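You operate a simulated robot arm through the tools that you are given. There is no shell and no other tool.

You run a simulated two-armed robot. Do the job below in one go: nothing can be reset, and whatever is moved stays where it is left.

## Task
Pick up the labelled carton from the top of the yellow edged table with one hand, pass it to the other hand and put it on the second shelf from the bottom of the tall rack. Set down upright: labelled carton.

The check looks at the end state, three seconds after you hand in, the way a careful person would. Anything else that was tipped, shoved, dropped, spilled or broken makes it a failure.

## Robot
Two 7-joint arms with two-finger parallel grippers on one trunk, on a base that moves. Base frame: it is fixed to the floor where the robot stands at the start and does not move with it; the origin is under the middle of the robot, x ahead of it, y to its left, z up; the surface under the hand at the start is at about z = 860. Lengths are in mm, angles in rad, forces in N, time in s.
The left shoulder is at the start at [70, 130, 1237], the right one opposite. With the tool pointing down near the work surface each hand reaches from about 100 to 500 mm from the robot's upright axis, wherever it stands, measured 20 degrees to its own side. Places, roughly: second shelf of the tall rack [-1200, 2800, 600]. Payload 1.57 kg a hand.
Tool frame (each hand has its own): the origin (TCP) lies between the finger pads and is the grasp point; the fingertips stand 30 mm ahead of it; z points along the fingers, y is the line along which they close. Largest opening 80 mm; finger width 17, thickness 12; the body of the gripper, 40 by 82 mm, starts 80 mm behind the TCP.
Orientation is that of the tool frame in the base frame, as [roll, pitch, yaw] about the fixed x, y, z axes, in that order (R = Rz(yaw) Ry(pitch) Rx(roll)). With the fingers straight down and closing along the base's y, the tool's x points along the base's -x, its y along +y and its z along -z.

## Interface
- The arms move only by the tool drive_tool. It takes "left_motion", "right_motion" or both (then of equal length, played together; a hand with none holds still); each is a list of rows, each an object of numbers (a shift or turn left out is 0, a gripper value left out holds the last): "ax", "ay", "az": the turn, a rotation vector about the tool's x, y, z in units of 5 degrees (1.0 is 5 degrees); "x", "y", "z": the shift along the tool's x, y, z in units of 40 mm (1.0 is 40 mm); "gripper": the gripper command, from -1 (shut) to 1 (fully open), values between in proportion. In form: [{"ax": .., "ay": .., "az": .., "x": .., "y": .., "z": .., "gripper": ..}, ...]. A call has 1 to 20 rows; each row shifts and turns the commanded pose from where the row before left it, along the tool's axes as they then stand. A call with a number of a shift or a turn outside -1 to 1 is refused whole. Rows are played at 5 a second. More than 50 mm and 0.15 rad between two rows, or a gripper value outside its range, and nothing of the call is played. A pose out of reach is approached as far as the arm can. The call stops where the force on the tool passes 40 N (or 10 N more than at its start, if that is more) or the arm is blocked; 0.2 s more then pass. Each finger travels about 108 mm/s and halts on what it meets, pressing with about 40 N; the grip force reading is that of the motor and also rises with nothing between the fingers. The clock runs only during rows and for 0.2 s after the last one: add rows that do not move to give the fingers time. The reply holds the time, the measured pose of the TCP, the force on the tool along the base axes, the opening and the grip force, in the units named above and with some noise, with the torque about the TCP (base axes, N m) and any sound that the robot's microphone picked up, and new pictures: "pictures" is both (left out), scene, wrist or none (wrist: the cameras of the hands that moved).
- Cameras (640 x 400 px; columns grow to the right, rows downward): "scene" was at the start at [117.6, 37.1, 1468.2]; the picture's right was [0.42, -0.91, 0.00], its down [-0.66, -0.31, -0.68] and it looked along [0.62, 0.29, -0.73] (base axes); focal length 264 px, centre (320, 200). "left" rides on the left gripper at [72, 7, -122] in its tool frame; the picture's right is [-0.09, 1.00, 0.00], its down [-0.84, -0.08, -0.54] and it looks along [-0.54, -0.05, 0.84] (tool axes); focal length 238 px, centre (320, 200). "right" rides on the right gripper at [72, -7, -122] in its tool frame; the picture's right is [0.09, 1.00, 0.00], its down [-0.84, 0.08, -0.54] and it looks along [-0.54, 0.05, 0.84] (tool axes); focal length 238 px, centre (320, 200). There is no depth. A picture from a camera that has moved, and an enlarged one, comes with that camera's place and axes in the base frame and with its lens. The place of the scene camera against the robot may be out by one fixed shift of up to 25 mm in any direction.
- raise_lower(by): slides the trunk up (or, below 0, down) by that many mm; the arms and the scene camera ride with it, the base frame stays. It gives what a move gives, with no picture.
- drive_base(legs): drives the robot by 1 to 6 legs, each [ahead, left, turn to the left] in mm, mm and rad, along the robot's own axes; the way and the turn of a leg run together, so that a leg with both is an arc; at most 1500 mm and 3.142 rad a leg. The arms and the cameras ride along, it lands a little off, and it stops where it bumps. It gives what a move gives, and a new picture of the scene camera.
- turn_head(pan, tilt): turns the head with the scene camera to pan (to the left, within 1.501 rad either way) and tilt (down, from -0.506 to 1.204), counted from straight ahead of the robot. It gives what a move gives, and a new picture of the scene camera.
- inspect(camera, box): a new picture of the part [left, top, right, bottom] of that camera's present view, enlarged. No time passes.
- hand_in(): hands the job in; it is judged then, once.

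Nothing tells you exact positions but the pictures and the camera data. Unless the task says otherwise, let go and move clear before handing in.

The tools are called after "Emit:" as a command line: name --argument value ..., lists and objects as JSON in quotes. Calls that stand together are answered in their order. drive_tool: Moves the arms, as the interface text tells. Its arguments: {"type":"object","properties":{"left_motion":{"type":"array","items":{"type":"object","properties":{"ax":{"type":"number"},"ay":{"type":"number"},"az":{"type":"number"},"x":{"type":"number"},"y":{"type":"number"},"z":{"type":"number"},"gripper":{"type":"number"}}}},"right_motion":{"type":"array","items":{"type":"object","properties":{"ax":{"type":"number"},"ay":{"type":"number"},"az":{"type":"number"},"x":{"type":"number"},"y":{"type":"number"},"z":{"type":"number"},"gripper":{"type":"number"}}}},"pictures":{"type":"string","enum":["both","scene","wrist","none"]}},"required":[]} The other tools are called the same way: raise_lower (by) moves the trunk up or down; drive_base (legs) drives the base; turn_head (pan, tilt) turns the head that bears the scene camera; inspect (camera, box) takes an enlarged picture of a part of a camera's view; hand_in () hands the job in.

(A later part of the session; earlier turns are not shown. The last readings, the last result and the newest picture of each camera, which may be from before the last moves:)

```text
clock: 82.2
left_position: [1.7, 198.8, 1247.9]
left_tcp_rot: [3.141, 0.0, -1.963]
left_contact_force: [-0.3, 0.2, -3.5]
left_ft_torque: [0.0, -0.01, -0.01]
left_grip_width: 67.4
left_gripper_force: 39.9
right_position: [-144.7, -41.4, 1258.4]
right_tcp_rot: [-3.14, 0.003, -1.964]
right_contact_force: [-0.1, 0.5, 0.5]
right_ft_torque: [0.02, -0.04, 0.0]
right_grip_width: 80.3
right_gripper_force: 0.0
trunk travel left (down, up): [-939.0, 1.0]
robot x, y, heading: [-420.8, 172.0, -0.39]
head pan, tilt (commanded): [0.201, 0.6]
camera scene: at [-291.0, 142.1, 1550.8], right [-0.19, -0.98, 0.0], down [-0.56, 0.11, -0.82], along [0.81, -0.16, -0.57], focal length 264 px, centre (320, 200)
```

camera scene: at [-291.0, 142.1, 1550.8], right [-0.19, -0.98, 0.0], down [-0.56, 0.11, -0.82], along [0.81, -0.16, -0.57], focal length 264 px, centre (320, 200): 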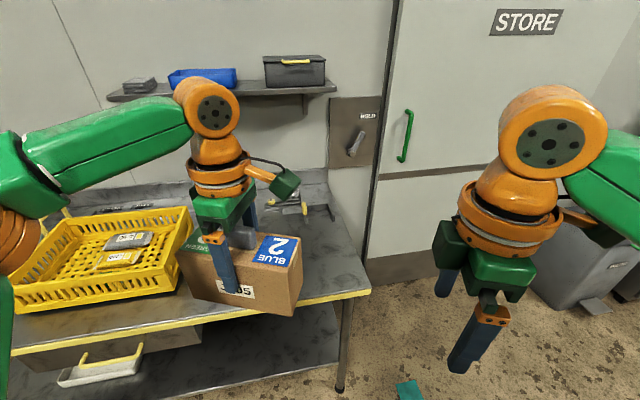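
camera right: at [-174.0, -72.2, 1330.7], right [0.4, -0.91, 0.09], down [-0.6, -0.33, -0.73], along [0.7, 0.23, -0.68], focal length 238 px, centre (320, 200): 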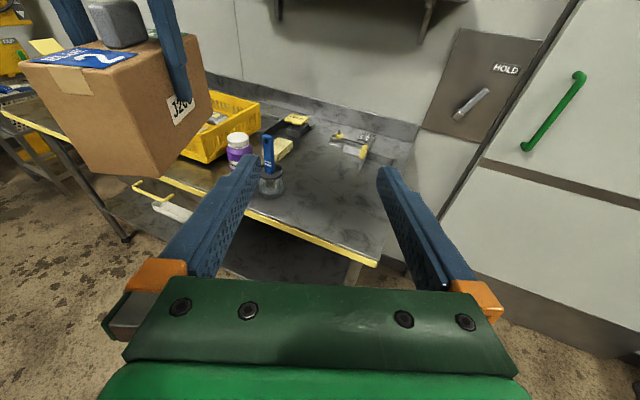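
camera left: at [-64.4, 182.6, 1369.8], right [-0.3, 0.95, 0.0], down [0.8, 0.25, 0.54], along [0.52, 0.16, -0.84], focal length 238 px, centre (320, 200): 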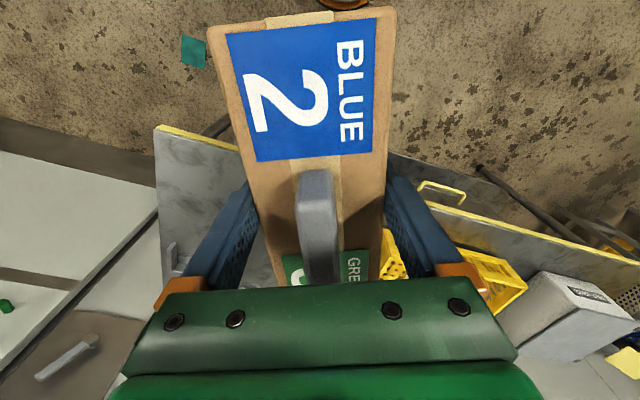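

Both hands now have matching orientation. I tilt the right hand 45° so its fingers point down toward the carton's blue end.

Emit:
drive_tool --right_motion '[{"ay": -1, "z": -0.2}, {"ay": -1, "z": -0.2}, {"ay": -1, "z": -0.2}, {"ay": -1, "z": -0.2}, {"ay": -1, "z": -0.2}, {"ay": -1}, {"ay": -1}, {"ay": -1}, {"ay": -1}, {}]' --pictures "both"

```text
clock: 84.4
left_position: [1.9, 199.8, 1248.2]
left_tcp_rot: [-3.141, -0.001, -1.964]
left_contact_force: [-0.9, -0.8, -4.5]
left_ft_torque: [-0.01, -0.02, -0.01]
left_grip_width: 67.9
left_gripper_force: 40.2
right_position: [-147.6, -49.2, 1298.6]
right_tcp_rot: [-3.14, 0.789, -1.961]
right_contact_force: [1.2, 0.1, -0.1]
right_ft_torque: [0.0, -0.02, 0.02]
right_grip_width: 79.9
right_gripper_force: 0.1
trunk travel left (down, up): [-939.0, 1.0]
robot x, y, heading: [-423.2, 177.6, -0.393]
head pan, tilt (commanded): [0.201, 0.6]
camera scene: at [-291.0, 142.1, 1550.8], right [-0.19, -0.98, 0.0], down [-0.56, 0.11, -0.82], along [0.81, -0.16, -0.57], focal length 264 px, centre (320, 200)
camera right: at [-193.8, -178.9, 1330.9], right [-0.94, 0.32, -0.07], down [0.01, 0.22, 0.98], along [0.33, 0.92, -0.21], focal length 238 px, centre (320, 200)
```

scene: 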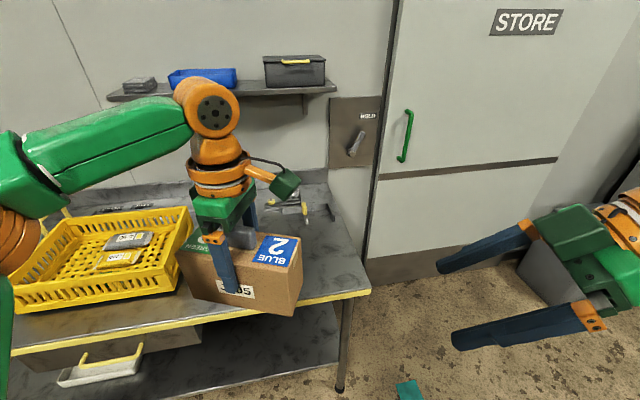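
right: 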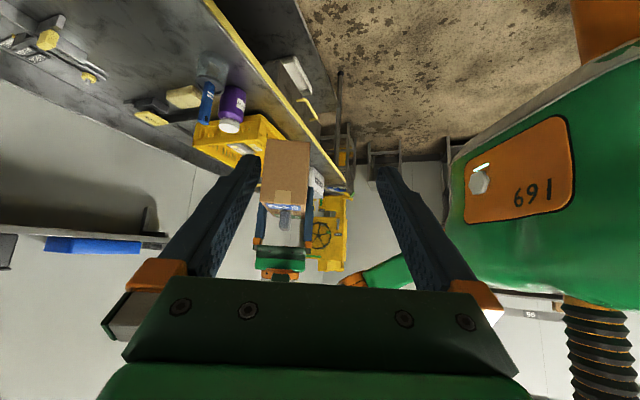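

No reach warnings. Now I bring the right hand to the pre-grasp position just outside and above the carton's blue end.

Emit:
drive_tool --right_motion '[{"x": -0.5, "y": -0.18, "z": 0.517}, {"x": -0.5, "y": -0.18, "z": 0.517}, {"x": -0.5, "y": -0.18, "z": 0.517}, {"x": -0.5, "y": -0.18, "z": 0.517}, {}]' --pictures "both"

```text
clock: 85.6
left_position: [2.2, 198.4, 1247.8]
left_tcp_rot: [3.142, -0.002, -1.963]
left_contact_force: [0.5, 0.7, -2.9]
left_ft_torque: [-0.02, 0.02, 0.02]
left_grip_width: 67.6
left_gripper_force: 40.0
right_position: [-75.2, 49.8, 1292.7]
right_tcp_rot: [-3.142, 0.79, -1.961]
right_contact_force: [0.8, -0.7, 0.4]
right_ft_torque: [0.02, 0.0, 0.02]
right_grip_width: 80.1
right_gripper_force: 0.0
trunk travel left (down, up): [-939.0, 1.0]
robot x, y, heading: [-422.1, 173.4, -0.393]
head pan, tilt (commanded): [0.201, 0.6]
camera scene: at [-290.9, 142.2, 1550.8], right [-0.19, -0.98, 0.0], down [-0.56, 0.11, -0.82], along [0.81, -0.16, -0.57], focal length 264 px, centre (320, 200)
camera right: at [-122.4, -80.6, 1327.8], right [-0.94, 0.32, -0.07], down [0.01, 0.22, 0.98], along [0.33, 0.92, -0.21], focal length 238 px, centre (320, 200)
```

scene: 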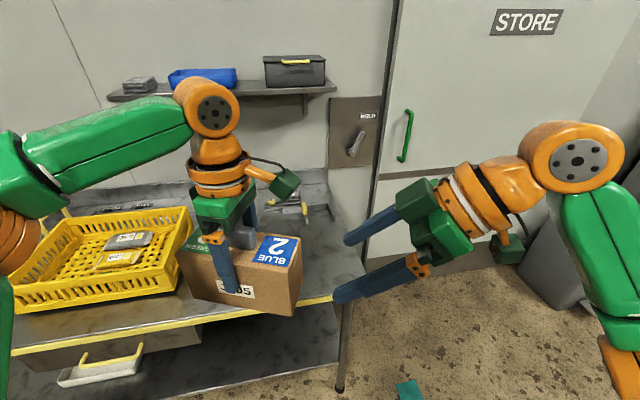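
right: 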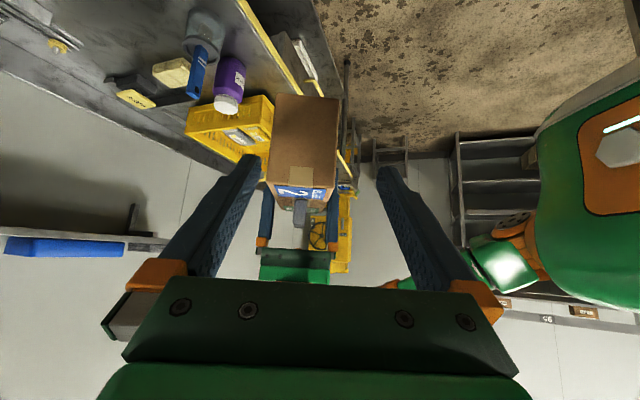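

Emit:
inspect --camera "right" --box '[200, 80, 420, 260]'

Emit:
inspect --camera "scene" --box '[160, 140, 480, 340]'

```text
2.22 times, centred on (310, 170) of right
camera zoom: at [-122.4, -80.6, 1327.8], right [-0.94, 0.32, -0.07], down [0.01, 0.22, 0.98], along [0.33, 0.92, -0.21], focal length 530 px, centre (342, 267)
```

zoom: 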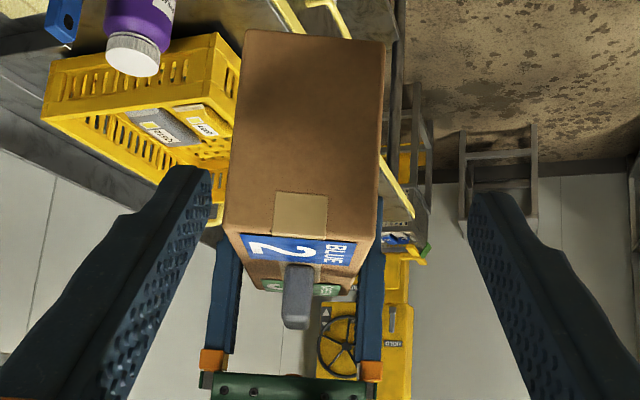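

```text
2.00 times, centred on (320, 240) of scene
camera zoom: at [-290.9, 142.2, 1550.8], right [-0.19, -0.98, 0.0], down [-0.56, 0.11, -0.82], along [0.81, -0.16, -0.57], focal length 528 px, centre (320, 120)
```

zoom: 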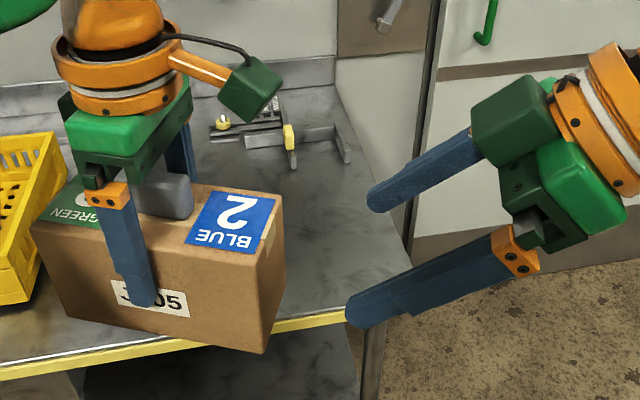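

The carton hangs level and centred as predicted. I move the right hand to the pre-grasp line, 110 mm short of the grasp.

Emit:
drive_tool --right_motion '[{"x": -0.437, "y": -0.185, "z": 0.425}, {"x": -0.437, "y": -0.185, "z": 0.425}, {}, {}]' --pictures "both"

Emit:
inspect --camera "right" --box '[200, 40, 440, 260]'

```text
clock: 86.6
left_position: [2.3, 199.0, 1249.0]
left_tcp_rot: [-3.141, 0.002, -1.962]
left_contact_force: [0.1, -0.3, -3.2]
left_ft_torque: [0.01, 0.0, 0.02]
left_grip_width: 67.9
left_gripper_force: 40.0
right_position: [-45.0, 86.4, 1296.6]
right_tcp_rot: [-3.14, 0.79, -1.961]
right_contact_force: [-0.8, -0.6, 0.4]
right_ft_torque: [-0.04, -0.01, 0.0]
right_grip_width: 80.1
right_gripper_force: 0.0
trunk travel left (down, up): [-939.0, 1.0]
robot x, y, heading: [-420.0, 171.8, -0.386]
head pan, tilt (commanded): [0.201, 0.6]
camera scene: at [-291.7, 141.1, 1550.9], right [-0.19, -0.98, 0.0], down [-0.55, 0.11, -0.82], along [0.81, -0.16, -0.57], focal length 264 px, centre (320, 200)
camera right: at [-91.6, -44.5, 1330.3], right [-0.94, 0.32, -0.07], down [0.01, 0.22, 0.98], along [0.33, 0.92, -0.21], focal length 238 px, centre (320, 200)
```

scene: 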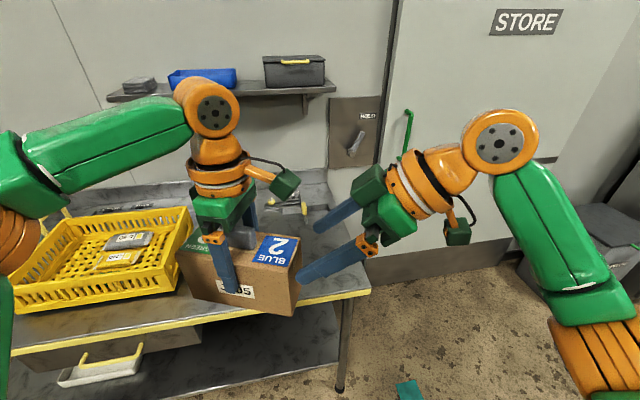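
right: 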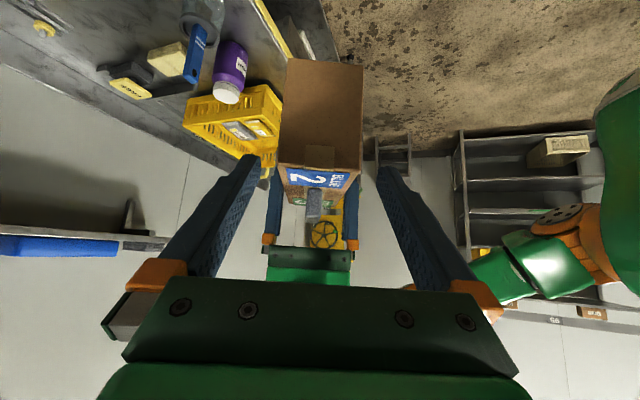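

```text
1.82 times, centred on (320, 150) of right
camera zoom: at [-91.6, -44.5, 1330.3], right [-0.94, 0.32, -0.07], down [0.01, 0.22, 0.98], along [0.33, 0.92, -0.21], focal length 433 px, centre (320, 291)
```

zoom: 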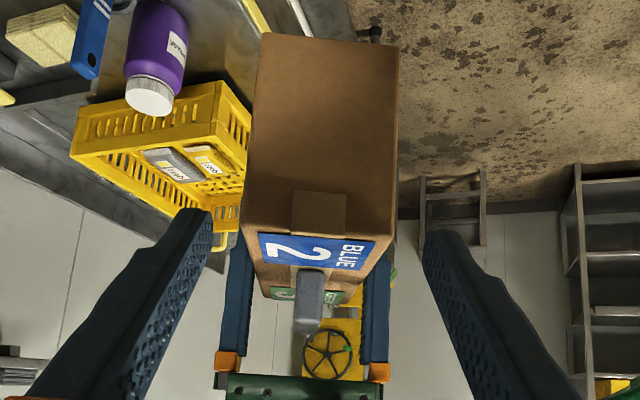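

The right hand is centred within a millimetre of the carton's axis. I go in the first 60 mm along the fingers, then check.

Emit:
drive_tool --right_motion '[{"y": -0.01, "z": 0.5}, {"z": 0.5}, {"z": 0.5}, {}]' --pictures "both"

Emit:
inspect --camera "scene" --box '[160, 140, 420, 340]'

```text
clock: 87.6
left_position: [2.6, 199.2, 1248.4]
left_tcp_rot: [3.141, -0.003, -1.963]
left_contact_force: [0.1, -0.7, -4.1]
left_ft_torque: [0.01, -0.01, 0.02]
left_grip_width: 67.7
left_gripper_force: 40.2
right_position: [-27.7, 125.9, 1253.6]
right_tcp_rot: [-3.141, 0.787, -1.964]
right_contact_force: [0.4, 0.8, 1.2]
right_ft_torque: [0.0, -0.01, -0.02]
right_grip_width: 80.0
right_gripper_force: 0.0
trunk travel left (down, up): [-939.0, 1.0]
robot x, y, heading: [-420.1, 174.3, -0.392]
head pan, tilt (commanded): [0.201, 0.6]
camera scene: at [-290.9, 142.2, 1550.8], right [-0.19, -0.98, 0.0], down [-0.56, 0.11, -0.82], along [0.81, -0.16, -0.57], focal length 264 px, centre (320, 200)
camera right: at [-73.6, -3.7, 1287.7], right [-0.94, 0.32, -0.07], down [0.01, 0.22, 0.98], along [0.33, 0.92, -0.21], focal length 238 px, centre (320, 200)
```

scene: 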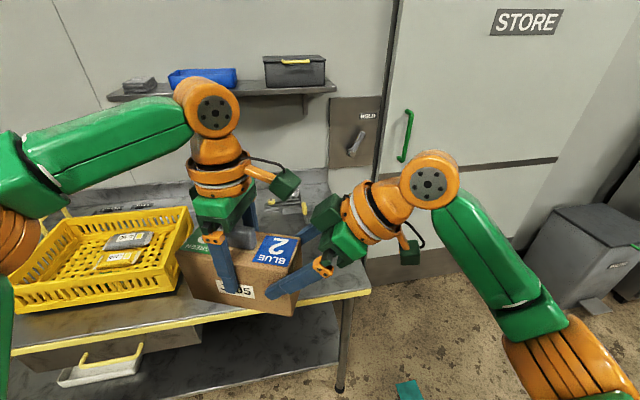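
right: 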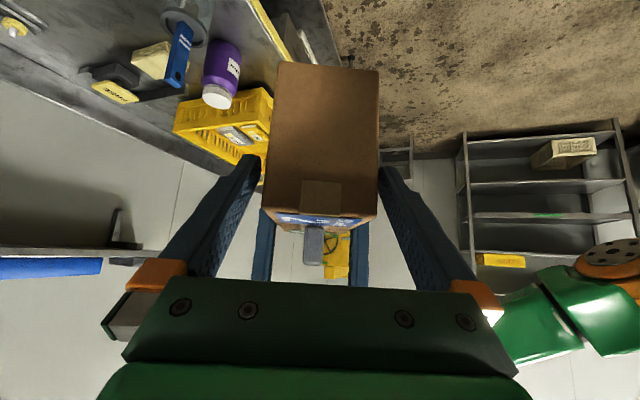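

```text
2.00 times, centred on (290, 240) of scene
camera zoom: at [-290.9, 142.2, 1550.8], right [-0.19, -0.98, 0.0], down [-0.56, 0.11, -0.82], along [0.81, -0.16, -0.57], focal length 528 px, centre (380, 120)
```

zoom: 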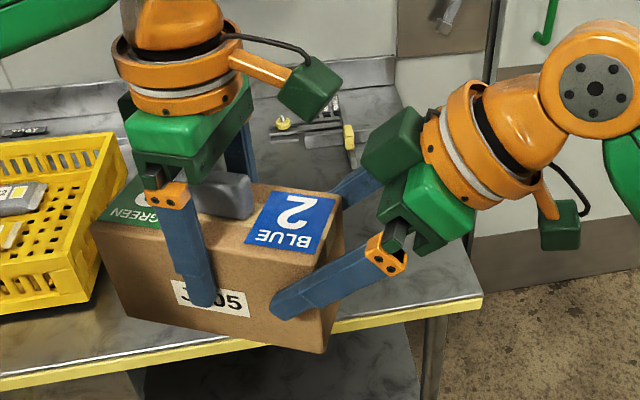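

Fingers of the right hand already straddle the blue end cleanly. I continue 53 mm further, slightly lower, keeping the gap between the right gripper's block and the left camera.

Emit:
drive_tool --right_motion '[{"x": 0.1, "z": 0.4}, {"x": 0.095, "z": 0.4}, {}]' --pictures "scene"

Emit:
inspect --camera "scene" --box '[160, 140, 420, 340]'

```text
clock: 88.4
left_position: [1.7, 199.4, 1248.1]
left_tcp_rot: [3.141, 0.002, -1.963]
left_contact_force: [0.3, 0.4, -2.8]
left_ft_torque: [0.04, 0.03, 0.03]
left_grip_width: 67.3
left_gripper_force: 40.1
right_position: [-20.8, 141.0, 1226.7]
right_tcp_rot: [-3.139, 0.786, -1.962]
right_contact_force: [0.3, -0.5, 0.1]
right_ft_torque: [-0.01, -0.04, -0.01]
right_grip_width: 80.2
right_gripper_force: 0.0
trunk travel left (down, up): [-939.0, 1.0]
robot x, y, heading: [-422.5, 176.2, -0.395]
head pan, tilt (commanded): [0.201, 0.6]
camera scene: at [-291.2, 141.9, 1550.8], right [-0.19, -0.98, 0.0], down [-0.56, 0.11, -0.82], along [0.81, -0.16, -0.57], focal length 264 px, centre (320, 200)
```

scene: 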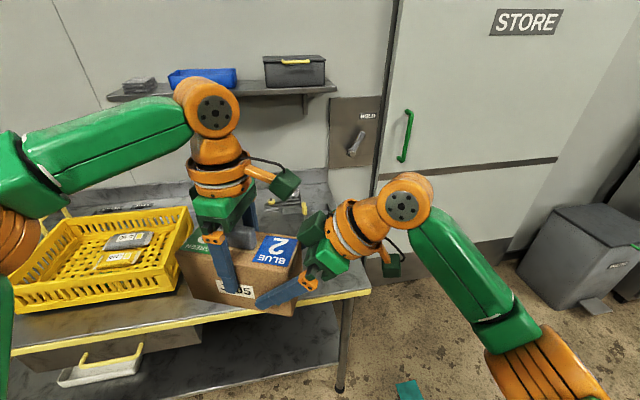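

```text
2.00 times, centred on (290, 240) of scene
camera zoom: at [-291.2, 141.9, 1550.8], right [-0.19, -0.98, 0.0], down [-0.56, 0.11, -0.82], along [0.81, -0.16, -0.57], focal length 528 px, centre (380, 120)
```

zoom: 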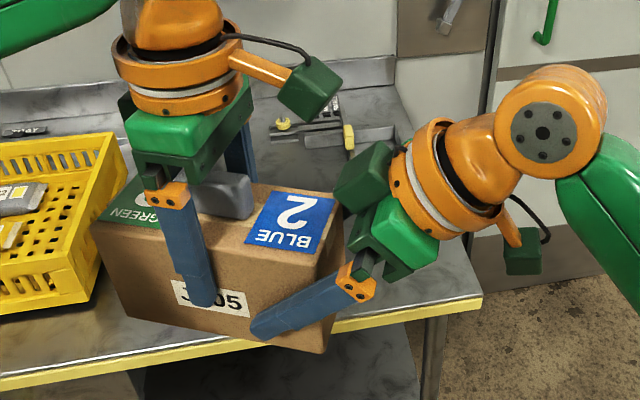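

Emit:
drive_tool --right_motion '[{"y": 0.025, "z": 0.27}, {"z": 0.27}, {}, {}]' --pictures "wrist"

Emit:
inspect --camera "scene" --box '[160, 140, 420, 340]'

```text
clock: 89.4
left_position: [1.8, 198.0, 1247.5]
left_tcp_rot: [3.141, -0.001, -1.963]
left_contact_force: [0.1, 0.4, -3.0]
left_ft_torque: [0.02, -0.01, 0.03]
left_grip_width: 67.6
left_gripper_force: 40.0
right_position: [-15.0, 156.9, 1210.4]
right_tcp_rot: [-3.14, 0.786, -1.965]
right_contact_force: [-0.5, 0.5, -0.1]
right_ft_torque: [-0.02, -0.01, 0.01]
right_grip_width: 80.1
right_gripper_force: 0.0
trunk travel left (down, up): [-939.0, 1.0]
robot x, y, heading: [-418.3, 176.8, -0.388]
head pan, tilt (commanded): [0.201, 0.6]
camera right: at [-61.8, 25.8, 1244.7], right [-0.94, 0.32, -0.07], down [0.01, 0.22, 0.98], along [0.33, 0.92, -0.21], focal length 238 px, centre (320, 200)
```

right: 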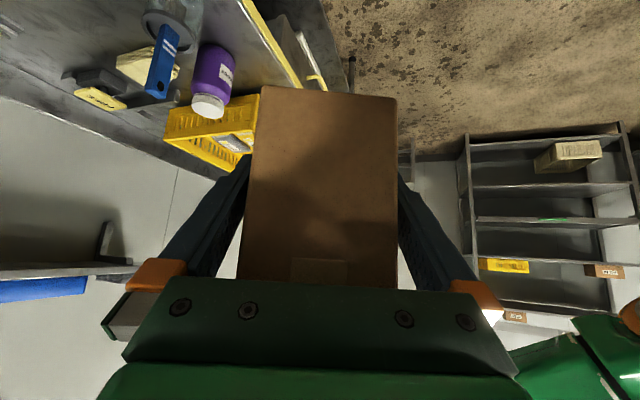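

```text
2.00 times, centred on (290, 240) of scene
camera zoom: at [-291.1, 141.9, 1550.8], right [-0.19, -0.98, 0.0], down [-0.56, 0.11, -0.82], along [0.81, -0.16, -0.57], focal length 528 px, centre (380, 120)
```

zoom: 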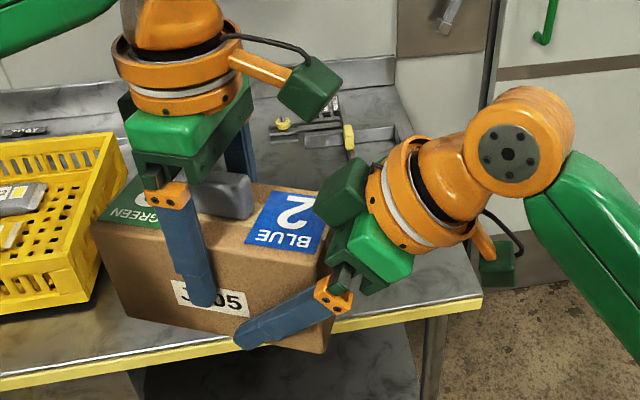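

The right fingers are in place at the blue end, with 42 mm height on the box and all forces near zero. Closing the right gripper while the left still holds.

Emit:
drive_tool --right_motion '[{"gripper": -1}, {}, {}, {}, {}]' --pictures "none"

```text
clock: 90.6
left_position: [1.4, 198.3, 1248.6]
left_tcp_rot: [-3.141, -0.001, -1.962]
left_contact_force: [2.9, -0.8, -2.8]
left_ft_torque: [0.02, -0.02, 0.2]
left_grip_width: 67.7
left_gripper_force: 40.1
right_position: [-15.8, 157.1, 1210.4]
right_tcp_rot: [-3.141, 0.788, -1.961]
right_contact_force: [-3.0, 0.1, 0.5]
right_ft_torque: [-0.12, -0.06, -0.05]
right_grip_width: 67.4
right_gripper_force: 39.8
trunk travel left (down, up): [-939.0, 1.0]
robot x, y, heading: [-421.3, 174.0, -0.389]
head pan, tilt (commanded): [0.201, 0.6]
```

Both hands hold the carton, with only 3 N of internal force. Now the left hand lets go.

Emit:
drive_tool --left_motion '[{"gripper": 0.0}, {"gripper": 1}, {}, {}, {}]' --pictures "both"

Emit:
inspect --camera "scene" --box '[160, 140, 420, 340]'

```text
clock: 91.8
left_position: [2.5, 197.3, 1247.6]
left_tcp_rot: [3.141, -0.003, -1.965]
left_contact_force: [-0.1, -0.1, -0.8]
left_ft_torque: [0.0, 0.01, -0.03]
left_grip_width: 80.0
left_gripper_force: 0.0
right_position: [-15.3, 155.6, 1211.1]
right_tcp_rot: [-3.139, 0.788, -1.963]
right_contact_force: [1.1, 0.1, -0.3]
right_ft_torque: [-0.13, 0.04, 0.03]
right_grip_width: 67.6
right_gripper_force: 39.9
trunk travel left (down, up): [-939.0, 1.0]
robot x, y, heading: [-419.7, 176.4, -0.391]
head pan, tilt (commanded): [0.201, 0.6]
camera scene: at [-291.0, 142.1, 1550.8], right [-0.19, -0.98, 0.0], down [-0.56, 0.11, -0.82], along [0.81, -0.16, -0.57], focal length 264 px, centre (320, 200)
camera left: at [-32.4, 136.1, 1370.3], right [-0.89, 0.47, 0.0], down [0.39, 0.74, 0.54], along [0.25, 0.48, -0.84], focal length 238 px, centre (320, 200)
```

scene: 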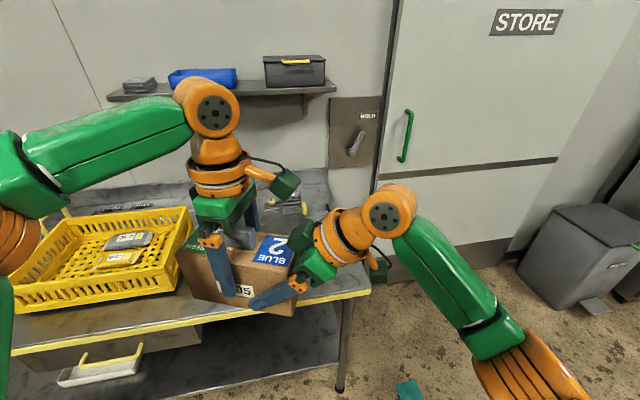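
left: 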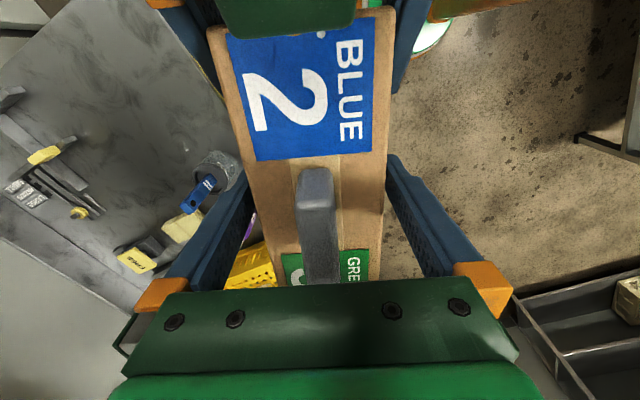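

```text
2.00 times, centred on (290, 240) of scene
camera zoom: at [-291.0, 142.1, 1550.8], right [-0.19, -0.98, 0.0], down [-0.56, 0.11, -0.82], along [0.81, -0.16, -0.57], focal length 528 px, centre (380, 120)
```

zoom: 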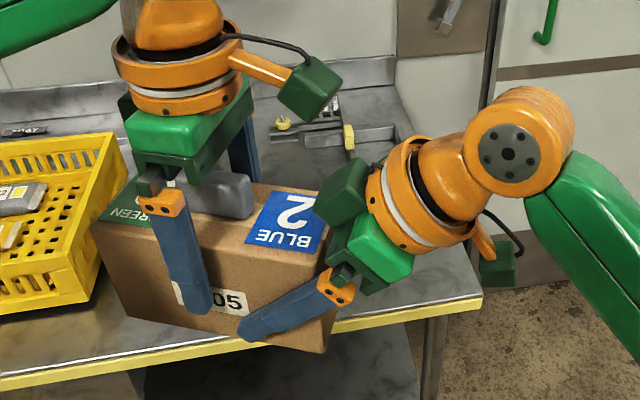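

Emit:
drive_tool --right_motion '[{}, {}]' --pictures "none"

```text
clock: 92.4
left_position: [1.2, 199.5, 1248.7]
left_tcp_rot: [-3.142, -0.003, -1.962]
left_contact_force: [0.5, 1.3, 0.1]
left_ft_torque: [0.03, -0.02, 0.02]
left_grip_width: 80.2
left_gripper_force: 0.1
right_position: [-15.5, 156.7, 1211.0]
right_tcp_rot: [-3.141, 0.788, -1.962]
right_contact_force: [-0.2, 0.7, -0.9]
right_ft_torque: [-0.13, 0.05, -0.01]
right_grip_width: 67.8
right_gripper_force: 40.2
trunk travel left (down, up): [-939.0, 1.0]
robot x, y, heading: [-418.2, 175.0, -0.393]
head pan, tilt (commanded): [0.201, 0.6]
```

The right hand alone carries the carton: the measured torque matches its 0.35 kg at 45 mm, and there's no droop. I slide the open left hand straight off along the carton's length, toward its own side.

Emit:
drive_tool --left_motion '[{"x": -0.4, "z": -0.2}, {"x": -0.4, "z": -0.2}, {}]' --pictures "none"

```text
clock: 93.2
left_position: [14.6, 227.1, 1264.4]
left_tcp_rot: [-3.141, -0.001, -1.962]
left_contact_force: [0.1, 1.0, -0.4]
left_ft_torque: [-0.02, -0.02, -0.02]
left_grip_width: 80.3
left_gripper_force: 0.1
right_position: [-15.6, 156.7, 1210.6]
right_tcp_rot: [-3.14, 0.788, -1.964]
right_contact_force: [1.3, 1.0, 0.2]
right_ft_torque: [-0.13, 0.04, 0.02]
right_grip_width: 68.2
right_gripper_force: 40.0
trunk travel left (down, up): [-939.0, 1.0]
robot x, y, heading: [-419.2, 176.7, -0.396]
head pan, tilt (commanded): [0.201, 0.6]
```

Emit:
drive_tool --left_motion '[{"x": -0.7, "z": -0.1}, {"x": -0.8, "z": -0.1}, {"x": -0.8}, {"x": -0.8}, {}]' --pictures "scene"

```text
clock: 94.4
left_position: [63.4, 343.6, 1274.8]
left_tcp_rot: [-3.14, 0.0, -1.963]
left_contact_force: [-0.3, 0.3, 0.2]
left_ft_torque: [0.03, 0.0, 0.0]
left_grip_width: 80.0
left_gripper_force: 0.1
right_position: [-15.1, 155.6, 1210.4]
right_tcp_rot: [-3.141, 0.788, -1.962]
right_contact_force: [0.9, -0.5, 0.7]
right_ft_torque: [-0.12, 0.07, 0.06]
right_grip_width: 68.0
right_gripper_force: 39.9
trunk travel left (down, up): [-939.0, 1.0]
robot x, y, heading: [-420.5, 173.2, -0.387]
head pan, tilt (commanded): [0.201, 0.6]
camera scene: at [-290.9, 142.3, 1550.8], right [-0.19, -0.98, 0.0], down [-0.56, 0.11, -0.82], along [0.81, -0.16, -0.57], focal length 264 px, centre (320, 200)
```

scene: 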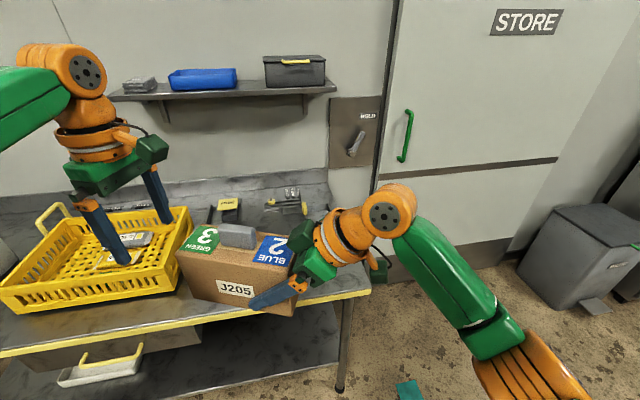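

The handover is done and the right hand holds the carton at its blue end. Next I move the right hand toward its own side and swing the carton to point forward, ready for the rack.

Emit:
drive_tool --right_motion '[{"x": 0.66, "z": -0.665}, {"x": 0.66, "z": -0.665}, {"x": 0.66, "z": -0.665}, {"x": 0.66, "z": -0.665}, {}]' --pictures "none"

```text
clock: 95.6
left_position: [62.9, 341.2, 1274.9]
left_tcp_rot: [3.14, -0.001, -1.963]
left_contact_force: [-0.4, -0.2, -0.1]
left_ft_torque: [-0.01, 0.02, 0.0]
left_grip_width: 79.8
left_gripper_force: 0.0
right_position: [-73.5, 16.1, 1209.6]
right_tcp_rot: [-3.139, 0.787, -1.962]
right_contact_force: [0.8, -1.2, 0.6]
right_ft_torque: [-0.18, 0.11, -0.01]
right_grip_width: 68.0
right_gripper_force: 39.5
trunk travel left (down, up): [-939.0, 1.0]
robot x, y, heading: [-424.3, 176.6, -0.391]
head pan, tilt (commanded): [0.201, 0.6]
```

Emit:
drive_tool --right_motion '[{"ax": 0.71, "az": 0.704, "y": -0.1}, {"ax": 0.71, "az": 0.704, "y": -0.1}, {"ax": 0.71, "az": 0.704, "y": -0.1}, {"ax": 0.71, "az": 0.704, "y": -0.1}, {"ax": 0.71, "az": 0.704, "y": -0.1}, {"ax": 0.71, "az": 0.704, "y": -0.1}, {"ax": 0.71, "az": 0.704, "y": -0.1}, {"ax": 0.71, "az": 0.704, "y": -0.1}, {"ax": 0.71, "az": 0.704, "y": -0.1}, {}]' --pictures "scene"

```text
clock: 97.8
left_position: [62.7, 341.9, 1274.9]
left_tcp_rot: [3.142, -0.001, -1.962]
left_contact_force: [0.2, 0.4, 0.8]
left_ft_torque: [0.02, -0.01, -0.01]
left_grip_width: 79.7
left_gripper_force: 0.1
right_position: [-46.9, -6.4, 1210.4]
right_tcp_rot: [-3.138, 0.789, -2.746]
right_contact_force: [1.0, 0.8, 0.3]
right_ft_torque: [-0.08, 0.12, 0.03]
right_grip_width: 68.1
right_gripper_force: 40.6
trunk travel left (down, up): [-939.0, 1.0]
robot x, y, heading: [-416.9, 177.0, -0.392]
head pan, tilt (commanded): [0.201, 0.6]
camera scene: at [-291.0, 141.7, 1550.8], right [-0.19, -0.98, 0.0], down [-0.56, 0.11, -0.82], along [0.81, -0.16, -0.57], focal length 264 px, centre (320, 200)
```

scene: 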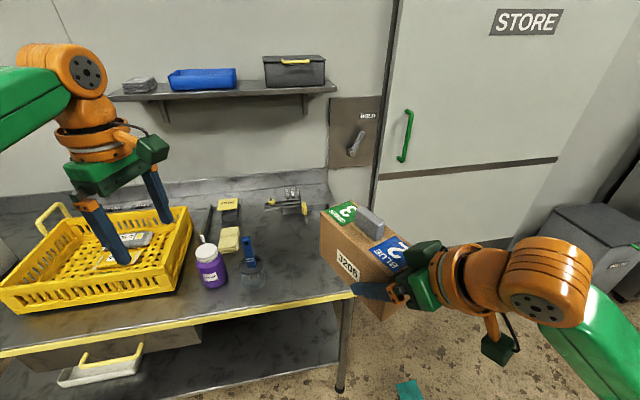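

Emit:
drive_tool --right_motion '[{"ax": 0.71, "az": 0.704, "y": -0.1}, {"ax": 0.71, "az": 0.704, "y": -0.1}, {"ax": 0.71, "az": 0.704, "y": -0.1}, {"ax": 0.71, "az": 0.704, "y": -0.1}, {"ax": 0.71, "az": 0.704, "y": -0.1}, {"ax": 0.71, "az": 0.704, "y": -0.1}, {"ax": 0.71, "az": 0.704, "y": -0.1}, {"ax": 0.71, "az": 0.704, "y": -0.1}, {"ax": 0.71, "az": 0.704, "y": -0.1}, {}]' --pictures "scene"

```text
clock: 100.0
left_position: [62.5, 342.9, 1275.7]
left_tcp_rot: [3.141, 0.0, -1.964]
left_contact_force: [0.7, -0.6, 0.1]
left_ft_torque: [0.0, 0.0, -0.03]
left_grip_width: 80.2
left_gripper_force: 0.1
right_position: [-46.1, -41.3, 1210.0]
right_tcp_rot: [-3.138, 0.792, 2.752]
right_contact_force: [0.8, -0.4, 0.0]
right_ft_torque: [0.04, 0.13, 0.0]
right_grip_width: 67.6
right_gripper_force: 39.9
trunk travel left (down, up): [-939.0, 1.0]
robot x, y, heading: [-420.6, 173.1, -0.392]
head pan, tilt (commanded): [0.201, 0.6]
camera scene: at [-291.0, 141.6, 1550.8], right [-0.19, -0.98, 0.0], down [-0.56, 0.11, -0.82], along [0.81, -0.16, -0.57], focal length 264 px, centre (320, 200)
```

scene: 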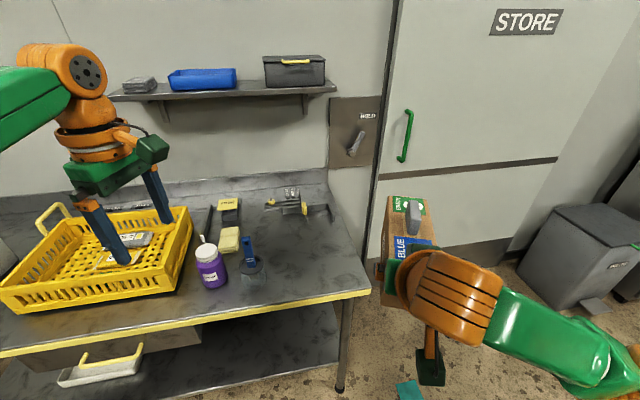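

The carton now points forward in the right hand with no reach problems. I tuck the left hand closer to the body, then look left to check the way to the rack before driving.

Emit:
drive_tool --left_motion '[{"x": 0.2, "y": 0.65}, {"x": 0.2, "y": 0.65}, {"x": 0.2, "y": 0.65}, {"x": 0.2, "y": 0.65}, {}]' --pictures "none"

Emit:
turn_head --pan 1.5 --tilt 0.55

```text
clock: 101.2
left_position: [-48.8, 353.2, 1273.7]
left_tcp_rot: [3.141, 0.0, -1.962]
left_contact_force: [0.2, -0.1, 0.3]
left_ft_torque: [0.02, 0.0, -0.01]
left_grip_width: 79.9
left_gripper_force: 0.0
right_position: [-46.5, -41.6, 1209.6]
right_tcp_rot: [-3.139, 0.792, 2.75]
right_contact_force: [0.2, -0.3, -0.5]
right_ft_torque: [0.05, 0.16, -0.01]
right_grip_width: 68.0
right_gripper_force: 39.8
trunk travel left (down, up): [-939.0, 1.0]
robot x, y, heading: [-422.3, 174.7, -0.394]
head pan, tilt (commanded): [0.201, 0.6]
```

```text
clock: 102.7
left_position: [-46.8, 353.0, 1271.8]
left_tcp_rot: [-3.141, -0.001, -1.965]
left_contact_force: [-0.3, -0.5, 0.3]
left_ft_torque: [-0.01, -0.01, -0.01]
left_grip_width: 79.9
left_gripper_force: 0.0
right_position: [-46.3, -42.1, 1210.0]
right_tcp_rot: [-3.138, 0.791, 2.749]
right_contact_force: [-0.3, 1.0, -0.6]
right_ft_torque: [0.09, 0.21, 0.03]
right_grip_width: 67.9
right_gripper_force: 39.7
trunk travel left (down, up): [-939.0, 1.0]
robot x, y, heading: [-422.6, 176.7, -0.395]
head pan, tilt (commanded): [1.499, 0.55]
camera scene: at [-337.4, 238.7, 1555.4], right [0.89, -0.45, 0.0], down [-0.24, -0.47, -0.85], along [0.38, 0.76, -0.52], focal length 264 px, centre (320, 200)
```

scene: 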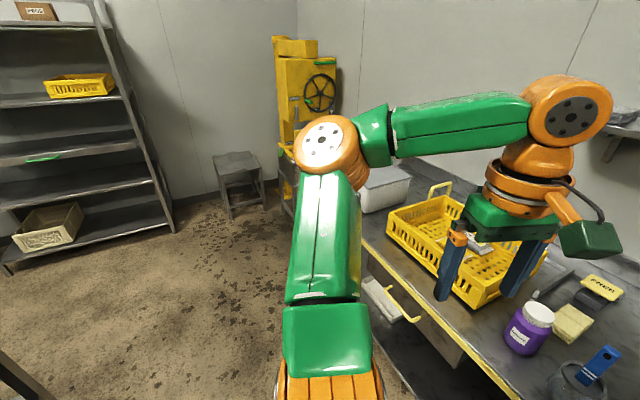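

Emit:
turn_head --pan -0.1 --tilt 0.75

Emit:
inspect --camera "scene" --box '[200, 100, 460, 300]'

Emit:
inspect --camera "right" --box '[0, 0, 640, 400]'

```text
clock: 104.4
left_position: [-48.4, 352.1, 1272.4]
left_tcp_rot: [-3.141, 0.001, -1.963]
left_contact_force: [-0.8, -0.5, -0.2]
left_ft_torque: [0.03, 0.0, -0.02]
left_grip_width: 80.0
left_gripper_force: 0.1
right_position: [-47.1, -41.2, 1210.4]
right_tcp_rot: [-3.137, 0.791, 2.751]
right_contact_force: [-0.7, -0.3, 0.6]
right_ft_torque: [0.05, 0.14, -0.03]
right_grip_width: 67.8
right_gripper_force: 39.5
trunk travel left (down, up): [-939.0, 1.0]
robot x, y, heading: [-420.2, 175.9, -0.388]
head pan, tilt (commanded): [-0.099, 0.75]
camera scene: at [-304.8, 119.4, 1537.9], right [-0.47, -0.88, 0.0], down [-0.6, 0.32, -0.73], along [0.64, -0.35, -0.68], focal length 264 px, centre (320, 200)
```

scene: 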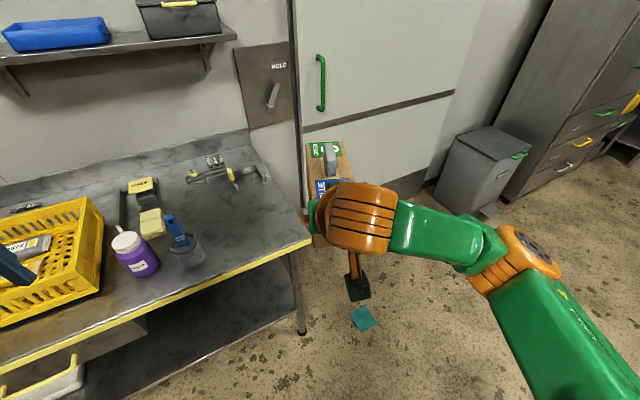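

```text
2.00 times, centred on (330, 200) of scene
camera zoom: at [-304.8, 119.4, 1537.9], right [-0.47, -0.88, 0.0], down [-0.6, 0.32, -0.73], along [0.64, -0.35, -0.68], focal length 528 px, centre (300, 200)
```

zoom: 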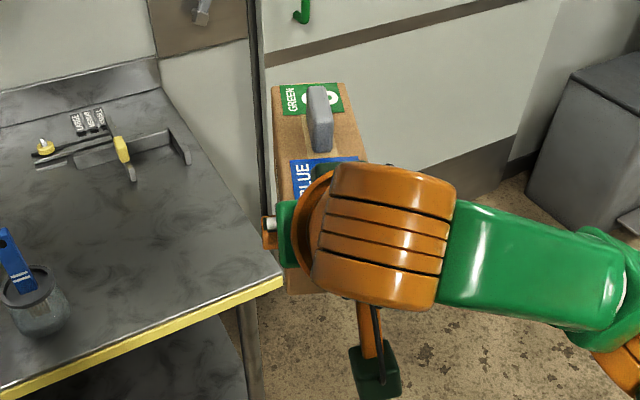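

```text
1.00 times, centred on (320, 200) of right (not enlarged: the box is as wide or as high as the picture)
camera zoom: at [-175.8, 3.4, 1244.3], right [0.32, 0.94, -0.07], down [0.22, 0.0, 0.98], along [0.92, -0.33, -0.21], focal length 238 px, centre (320, 200)
```

zoom: 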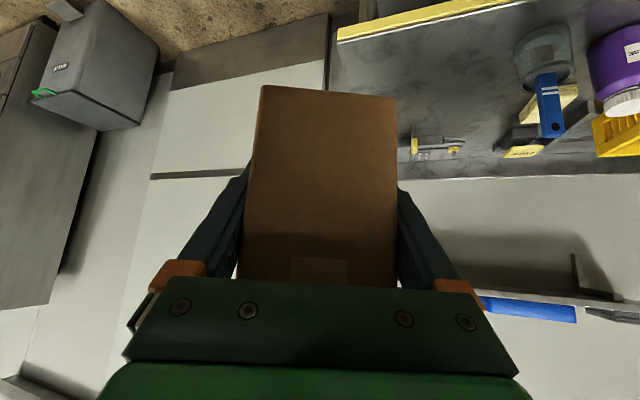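

The carton sits unchanged in the right hand. With the hand near the middle, the right elbow sits too far forward for working at the rack, so I move the right hand outward to the robot's right, which swings the elbow back.

Emit:
drive_tool --right_motion '[{"y": -0.8}, {"y": -0.8}, {"y": -0.8}, {"y": -0.8}, {"y": -0.8}, {"y": -0.8}, {}]' --pictures "none"

Emit:
turn_head --pan -0.6 --tilt 0.75

```text
clock: 106.0
left_position: [-47.2, 352.5, 1272.2]
left_tcp_rot: [-3.141, 0.0, -1.963]
left_contact_force: [0.3, 0.7, 0.5]
left_ft_torque: [-0.03, 0.01, 0.01]
left_grip_width: 79.9
left_gripper_force: 0.0
right_position: [-120.6, -220.0, 1211.5]
right_tcp_rot: [-3.139, 0.79, 2.752]
right_contact_force: [0.4, 0.9, -0.1]
right_ft_torque: [0.06, 0.13, 0.03]
right_grip_width: 67.7
right_gripper_force: 40.6
trunk travel left (down, up): [-939.0, 1.0]
robot x, y, heading: [-418.9, 173.9, -0.395]
head pan, tilt (commanded): [-0.099, 0.75]
```

```text
clock: 106.9
left_position: [-46.9, 353.2, 1273.6]
left_tcp_rot: [-3.141, -0.002, -1.962]
left_contact_force: [1.0, -0.1, 0.9]
left_ft_torque: [0.01, -0.03, 0.0]
left_grip_width: 79.9
left_gripper_force: 0.0
right_position: [-119.4, -220.8, 1210.7]
right_tcp_rot: [-3.14, 0.789, 2.75]
right_contact_force: [-0.3, -0.3, -0.1]
right_ft_torque: [0.03, 0.14, -0.01]
right_grip_width: 67.6
right_gripper_force: 40.3
trunk travel left (down, up): [-939.0, 1.0]
robot x, y, heading: [-421.9, 174.7, -0.392]
head pan, tilt (commanded): [-0.6, 0.75]
camera scene: at [-332.7, 88.7, 1537.9], right [-0.84, -0.55, 0.0], down [-0.37, 0.57, -0.73], along [0.4, -0.61, -0.68], focal length 264 px, centre (320, 200)
```

scene: 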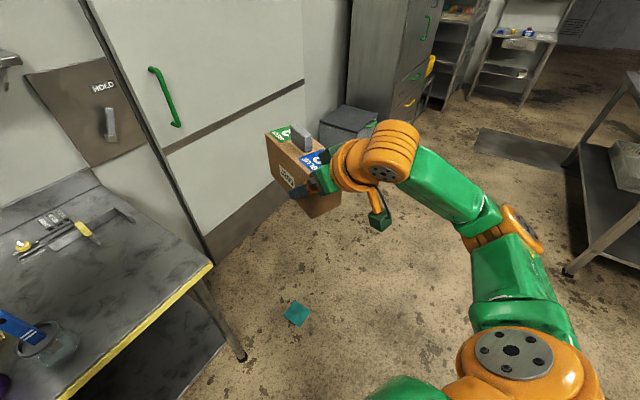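

The elbow is now well back and the carton hangs steady. I tuck the left hand a bit further back, then turn the robot on the spot toward the rack.

Emit:
drive_tool --left_motion '[{"y": 0.6}, {"y": 0.6}, {"y": 0.6}, {}]' --pictures "none"

Emit:
turn_head --pan 0.0 --tilt 0.45

Emit:
drive_base --legs '[[0, 0, 1.963]]'

```text
clock: 107.9
left_position: [-112.2, 380.2, 1273.0]
left_tcp_rot: [3.141, 0.0, -1.963]
left_contact_force: [0.1, -0.4, -0.4]
left_ft_torque: [0.01, 0.04, 0.0]
left_grip_width: 80.0
left_gripper_force: 0.0
right_position: [-120.4, -220.8, 1211.2]
right_tcp_rot: [-3.138, 0.791, 2.751]
right_contact_force: [0.3, -0.1, -0.4]
right_ft_torque: [0.07, 0.15, -0.03]
right_grip_width: 68.0
right_gripper_force: 40.4
trunk travel left (down, up): [-939.0, 1.0]
robot x, y, heading: [-419.5, 177.8, -0.397]
head pan, tilt (commanded): [-0.6, 0.75]
```

```text
clock: 108.9
left_position: [-112.8, 381.2, 1272.3]
left_tcp_rot: [3.141, 0.001, -1.964]
left_contact_force: [-0.1, -0.1, -0.1]
left_ft_torque: [-0.02, 0.0, -0.02]
left_grip_width: 79.9
left_gripper_force: 0.2
right_position: [-119.7, -219.9, 1211.6]
right_tcp_rot: [-3.139, 0.791, 2.752]
right_contact_force: [0.8, -0.2, 0.4]
right_ft_torque: [0.09, 0.15, -0.02]
right_grip_width: 67.8
right_gripper_force: 39.8
trunk travel left (down, up): [-939.0, 1.0]
robot x, y, heading: [-416.4, 176.8, -0.397]
head pan, tilt (commanded): [0.0, 0.45]
camera scene: at [-293.4, 122.8, 1564.4], right [-0.38, -0.92, 0.0], down [-0.4, 0.17, -0.9], along [0.83, -0.35, -0.44], focal length 264 px, centre (320, 200)
```

scene: 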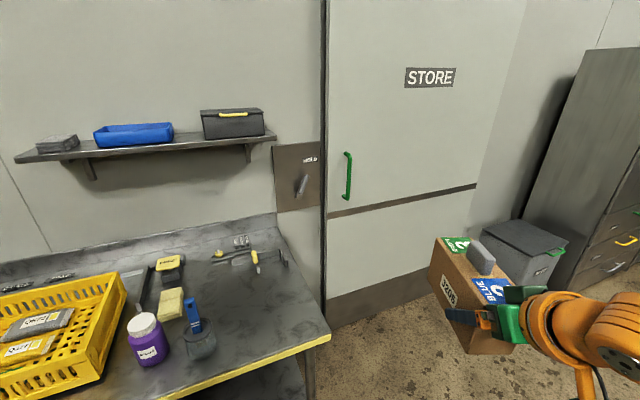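

```text
clock: 114.0
left_position: [-724.9, 384.7, 1273.4]
left_tcp_rot: [-3.14, 0.0, -0.015]
left_contact_force: [-0.5, 0.3, -0.2]
left_ft_torque: [0.02, -0.02, -0.01]
left_grip_width: 79.9
left_gripper_force: 0.1
right_position: [-164.0, 599.2, 1211.0]
right_tcp_rot: [-3.14, 0.792, -1.583]
right_contact_force: [0.1, -0.6, 0.0]
right_ft_torque: [-0.14, -0.01, 0.0]
right_grip_width: 68.2
right_gripper_force: 40.3
trunk travel left (down, up): [-939.0, 1.0]
robot x, y, heading: [-418.0, 175.8, 1.558]
head pan, tilt (commanded): [0.0, 0.45]
camera scene: at [-422.2, 321.2, 1564.4], right [1.0, -0.02, 0.0], down [-0.01, -0.44, -0.9], along [0.01, 0.9, -0.44], focal length 264 px, centre (320, 200)
```

scene: 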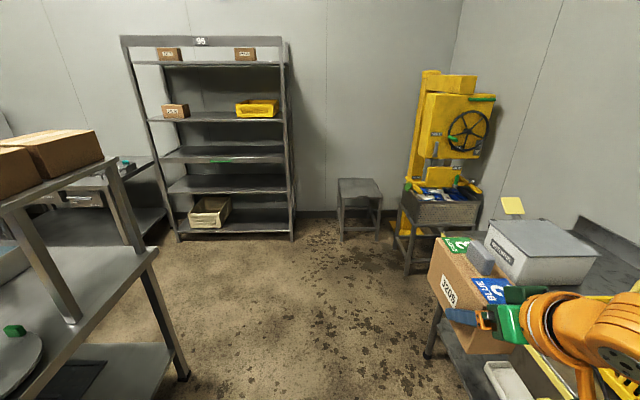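

The robot faces the rack, with a shelf unit to the left whose corner is near [−1193, 1240] and the way ahead clear. I drive ahead 1300 mm.

Emit:
drive_base --legs '[[1300, 0, 0]]'

```text
clock: 120.5
left_position: [-726.1, 1667.6, 1272.8]
left_tcp_rot: [-3.142, 0.0, 0.012]
left_contact_force: [0.5, -0.9, -1.1]
left_ft_torque: [0.03, -0.02, -0.04]
left_grip_width: 79.9
left_gripper_force: 0.0
right_position: [-173.5, 1897.6, 1213.1]
right_tcp_rot: [-3.14, 0.79, -1.556]
right_contact_force: [-0.9, -0.6, -0.3]
right_ft_torque: [-0.16, -0.02, 0.04]
right_grip_width: 67.9
right_gripper_force: 39.3
trunk travel left (down, up): [-939.0, 1.0]
robot x, y, heading: [-417.9, 1465.0, 1.586]
head pan, tilt (commanded): [0.0, 0.45]
camera scene: at [-423.5, 1611.9, 1564.5], right [1.0, 0.01, 0.0], down [0.0, -0.44, -0.9], along [-0.01, 0.9, -0.44], focal length 264 px, centre (320, 200)
```

scene: 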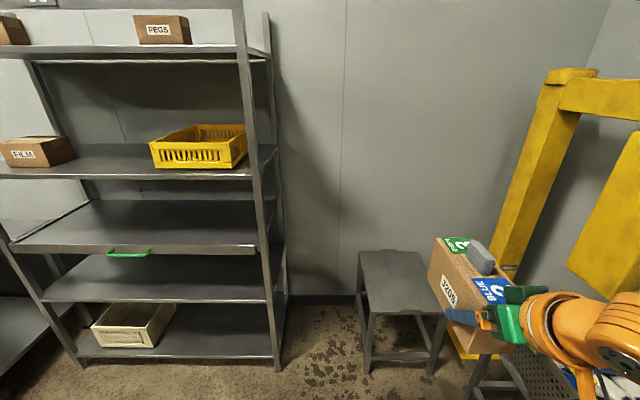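

I'm now close enough to measure the rack. I enlarge the second shelf and its surroundings.

Emit:
inspect --camera "scene" --box '[0, 180, 320, 380]'

Emit:
turn_head --pan 0.5 --tilt 0.6

```text
2.00 times, centred on (160, 280) of scene
camera zoom: at [-423.5, 1611.9, 1564.5], right [1.0, 0.01, 0.0], down [0.0, -0.44, -0.9], along [-0.01, 0.9, -0.44], focal length 528 px, centre (640, 40)
```

zoom: 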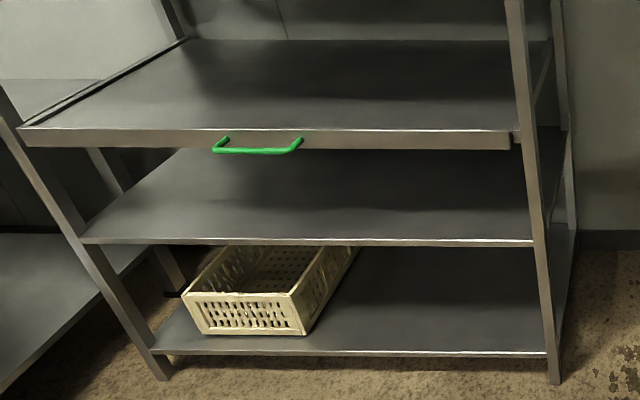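

```text
clock: 121.4
left_position: [-728.0, 1668.4, 1272.5]
left_tcp_rot: [3.141, -0.002, 0.012]
left_contact_force: [-0.2, 0.7, 0.2]
left_ft_torque: [0.01, 0.01, -0.01]
left_grip_width: 79.9
left_gripper_force: 0.1
right_position: [-172.8, 1897.9, 1210.9]
right_tcp_rot: [-3.139, 0.79, -1.558]
right_contact_force: [0.4, -0.3, 0.8]
right_ft_torque: [-0.13, 0.03, 0.0]
right_grip_width: 67.8
right_gripper_force: 40.1
trunk travel left (down, up): [-939.0, 1.0]
robot x, y, heading: [-417.5, 1469.3, 1.578]
head pan, tilt (commanded): [0.499, 0.6]
camera scene: at [-465.6, 1598.5, 1550.9], right [0.87, 0.49, 0.0], down [0.28, -0.49, -0.82], along [-0.4, 0.72, -0.57], focal length 264 px, centre (320, 200)
```

scene: 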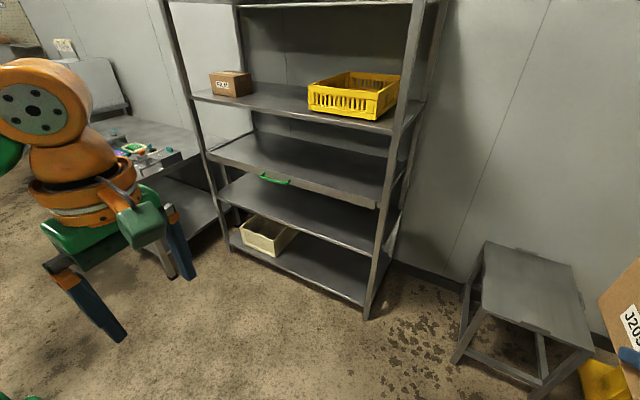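

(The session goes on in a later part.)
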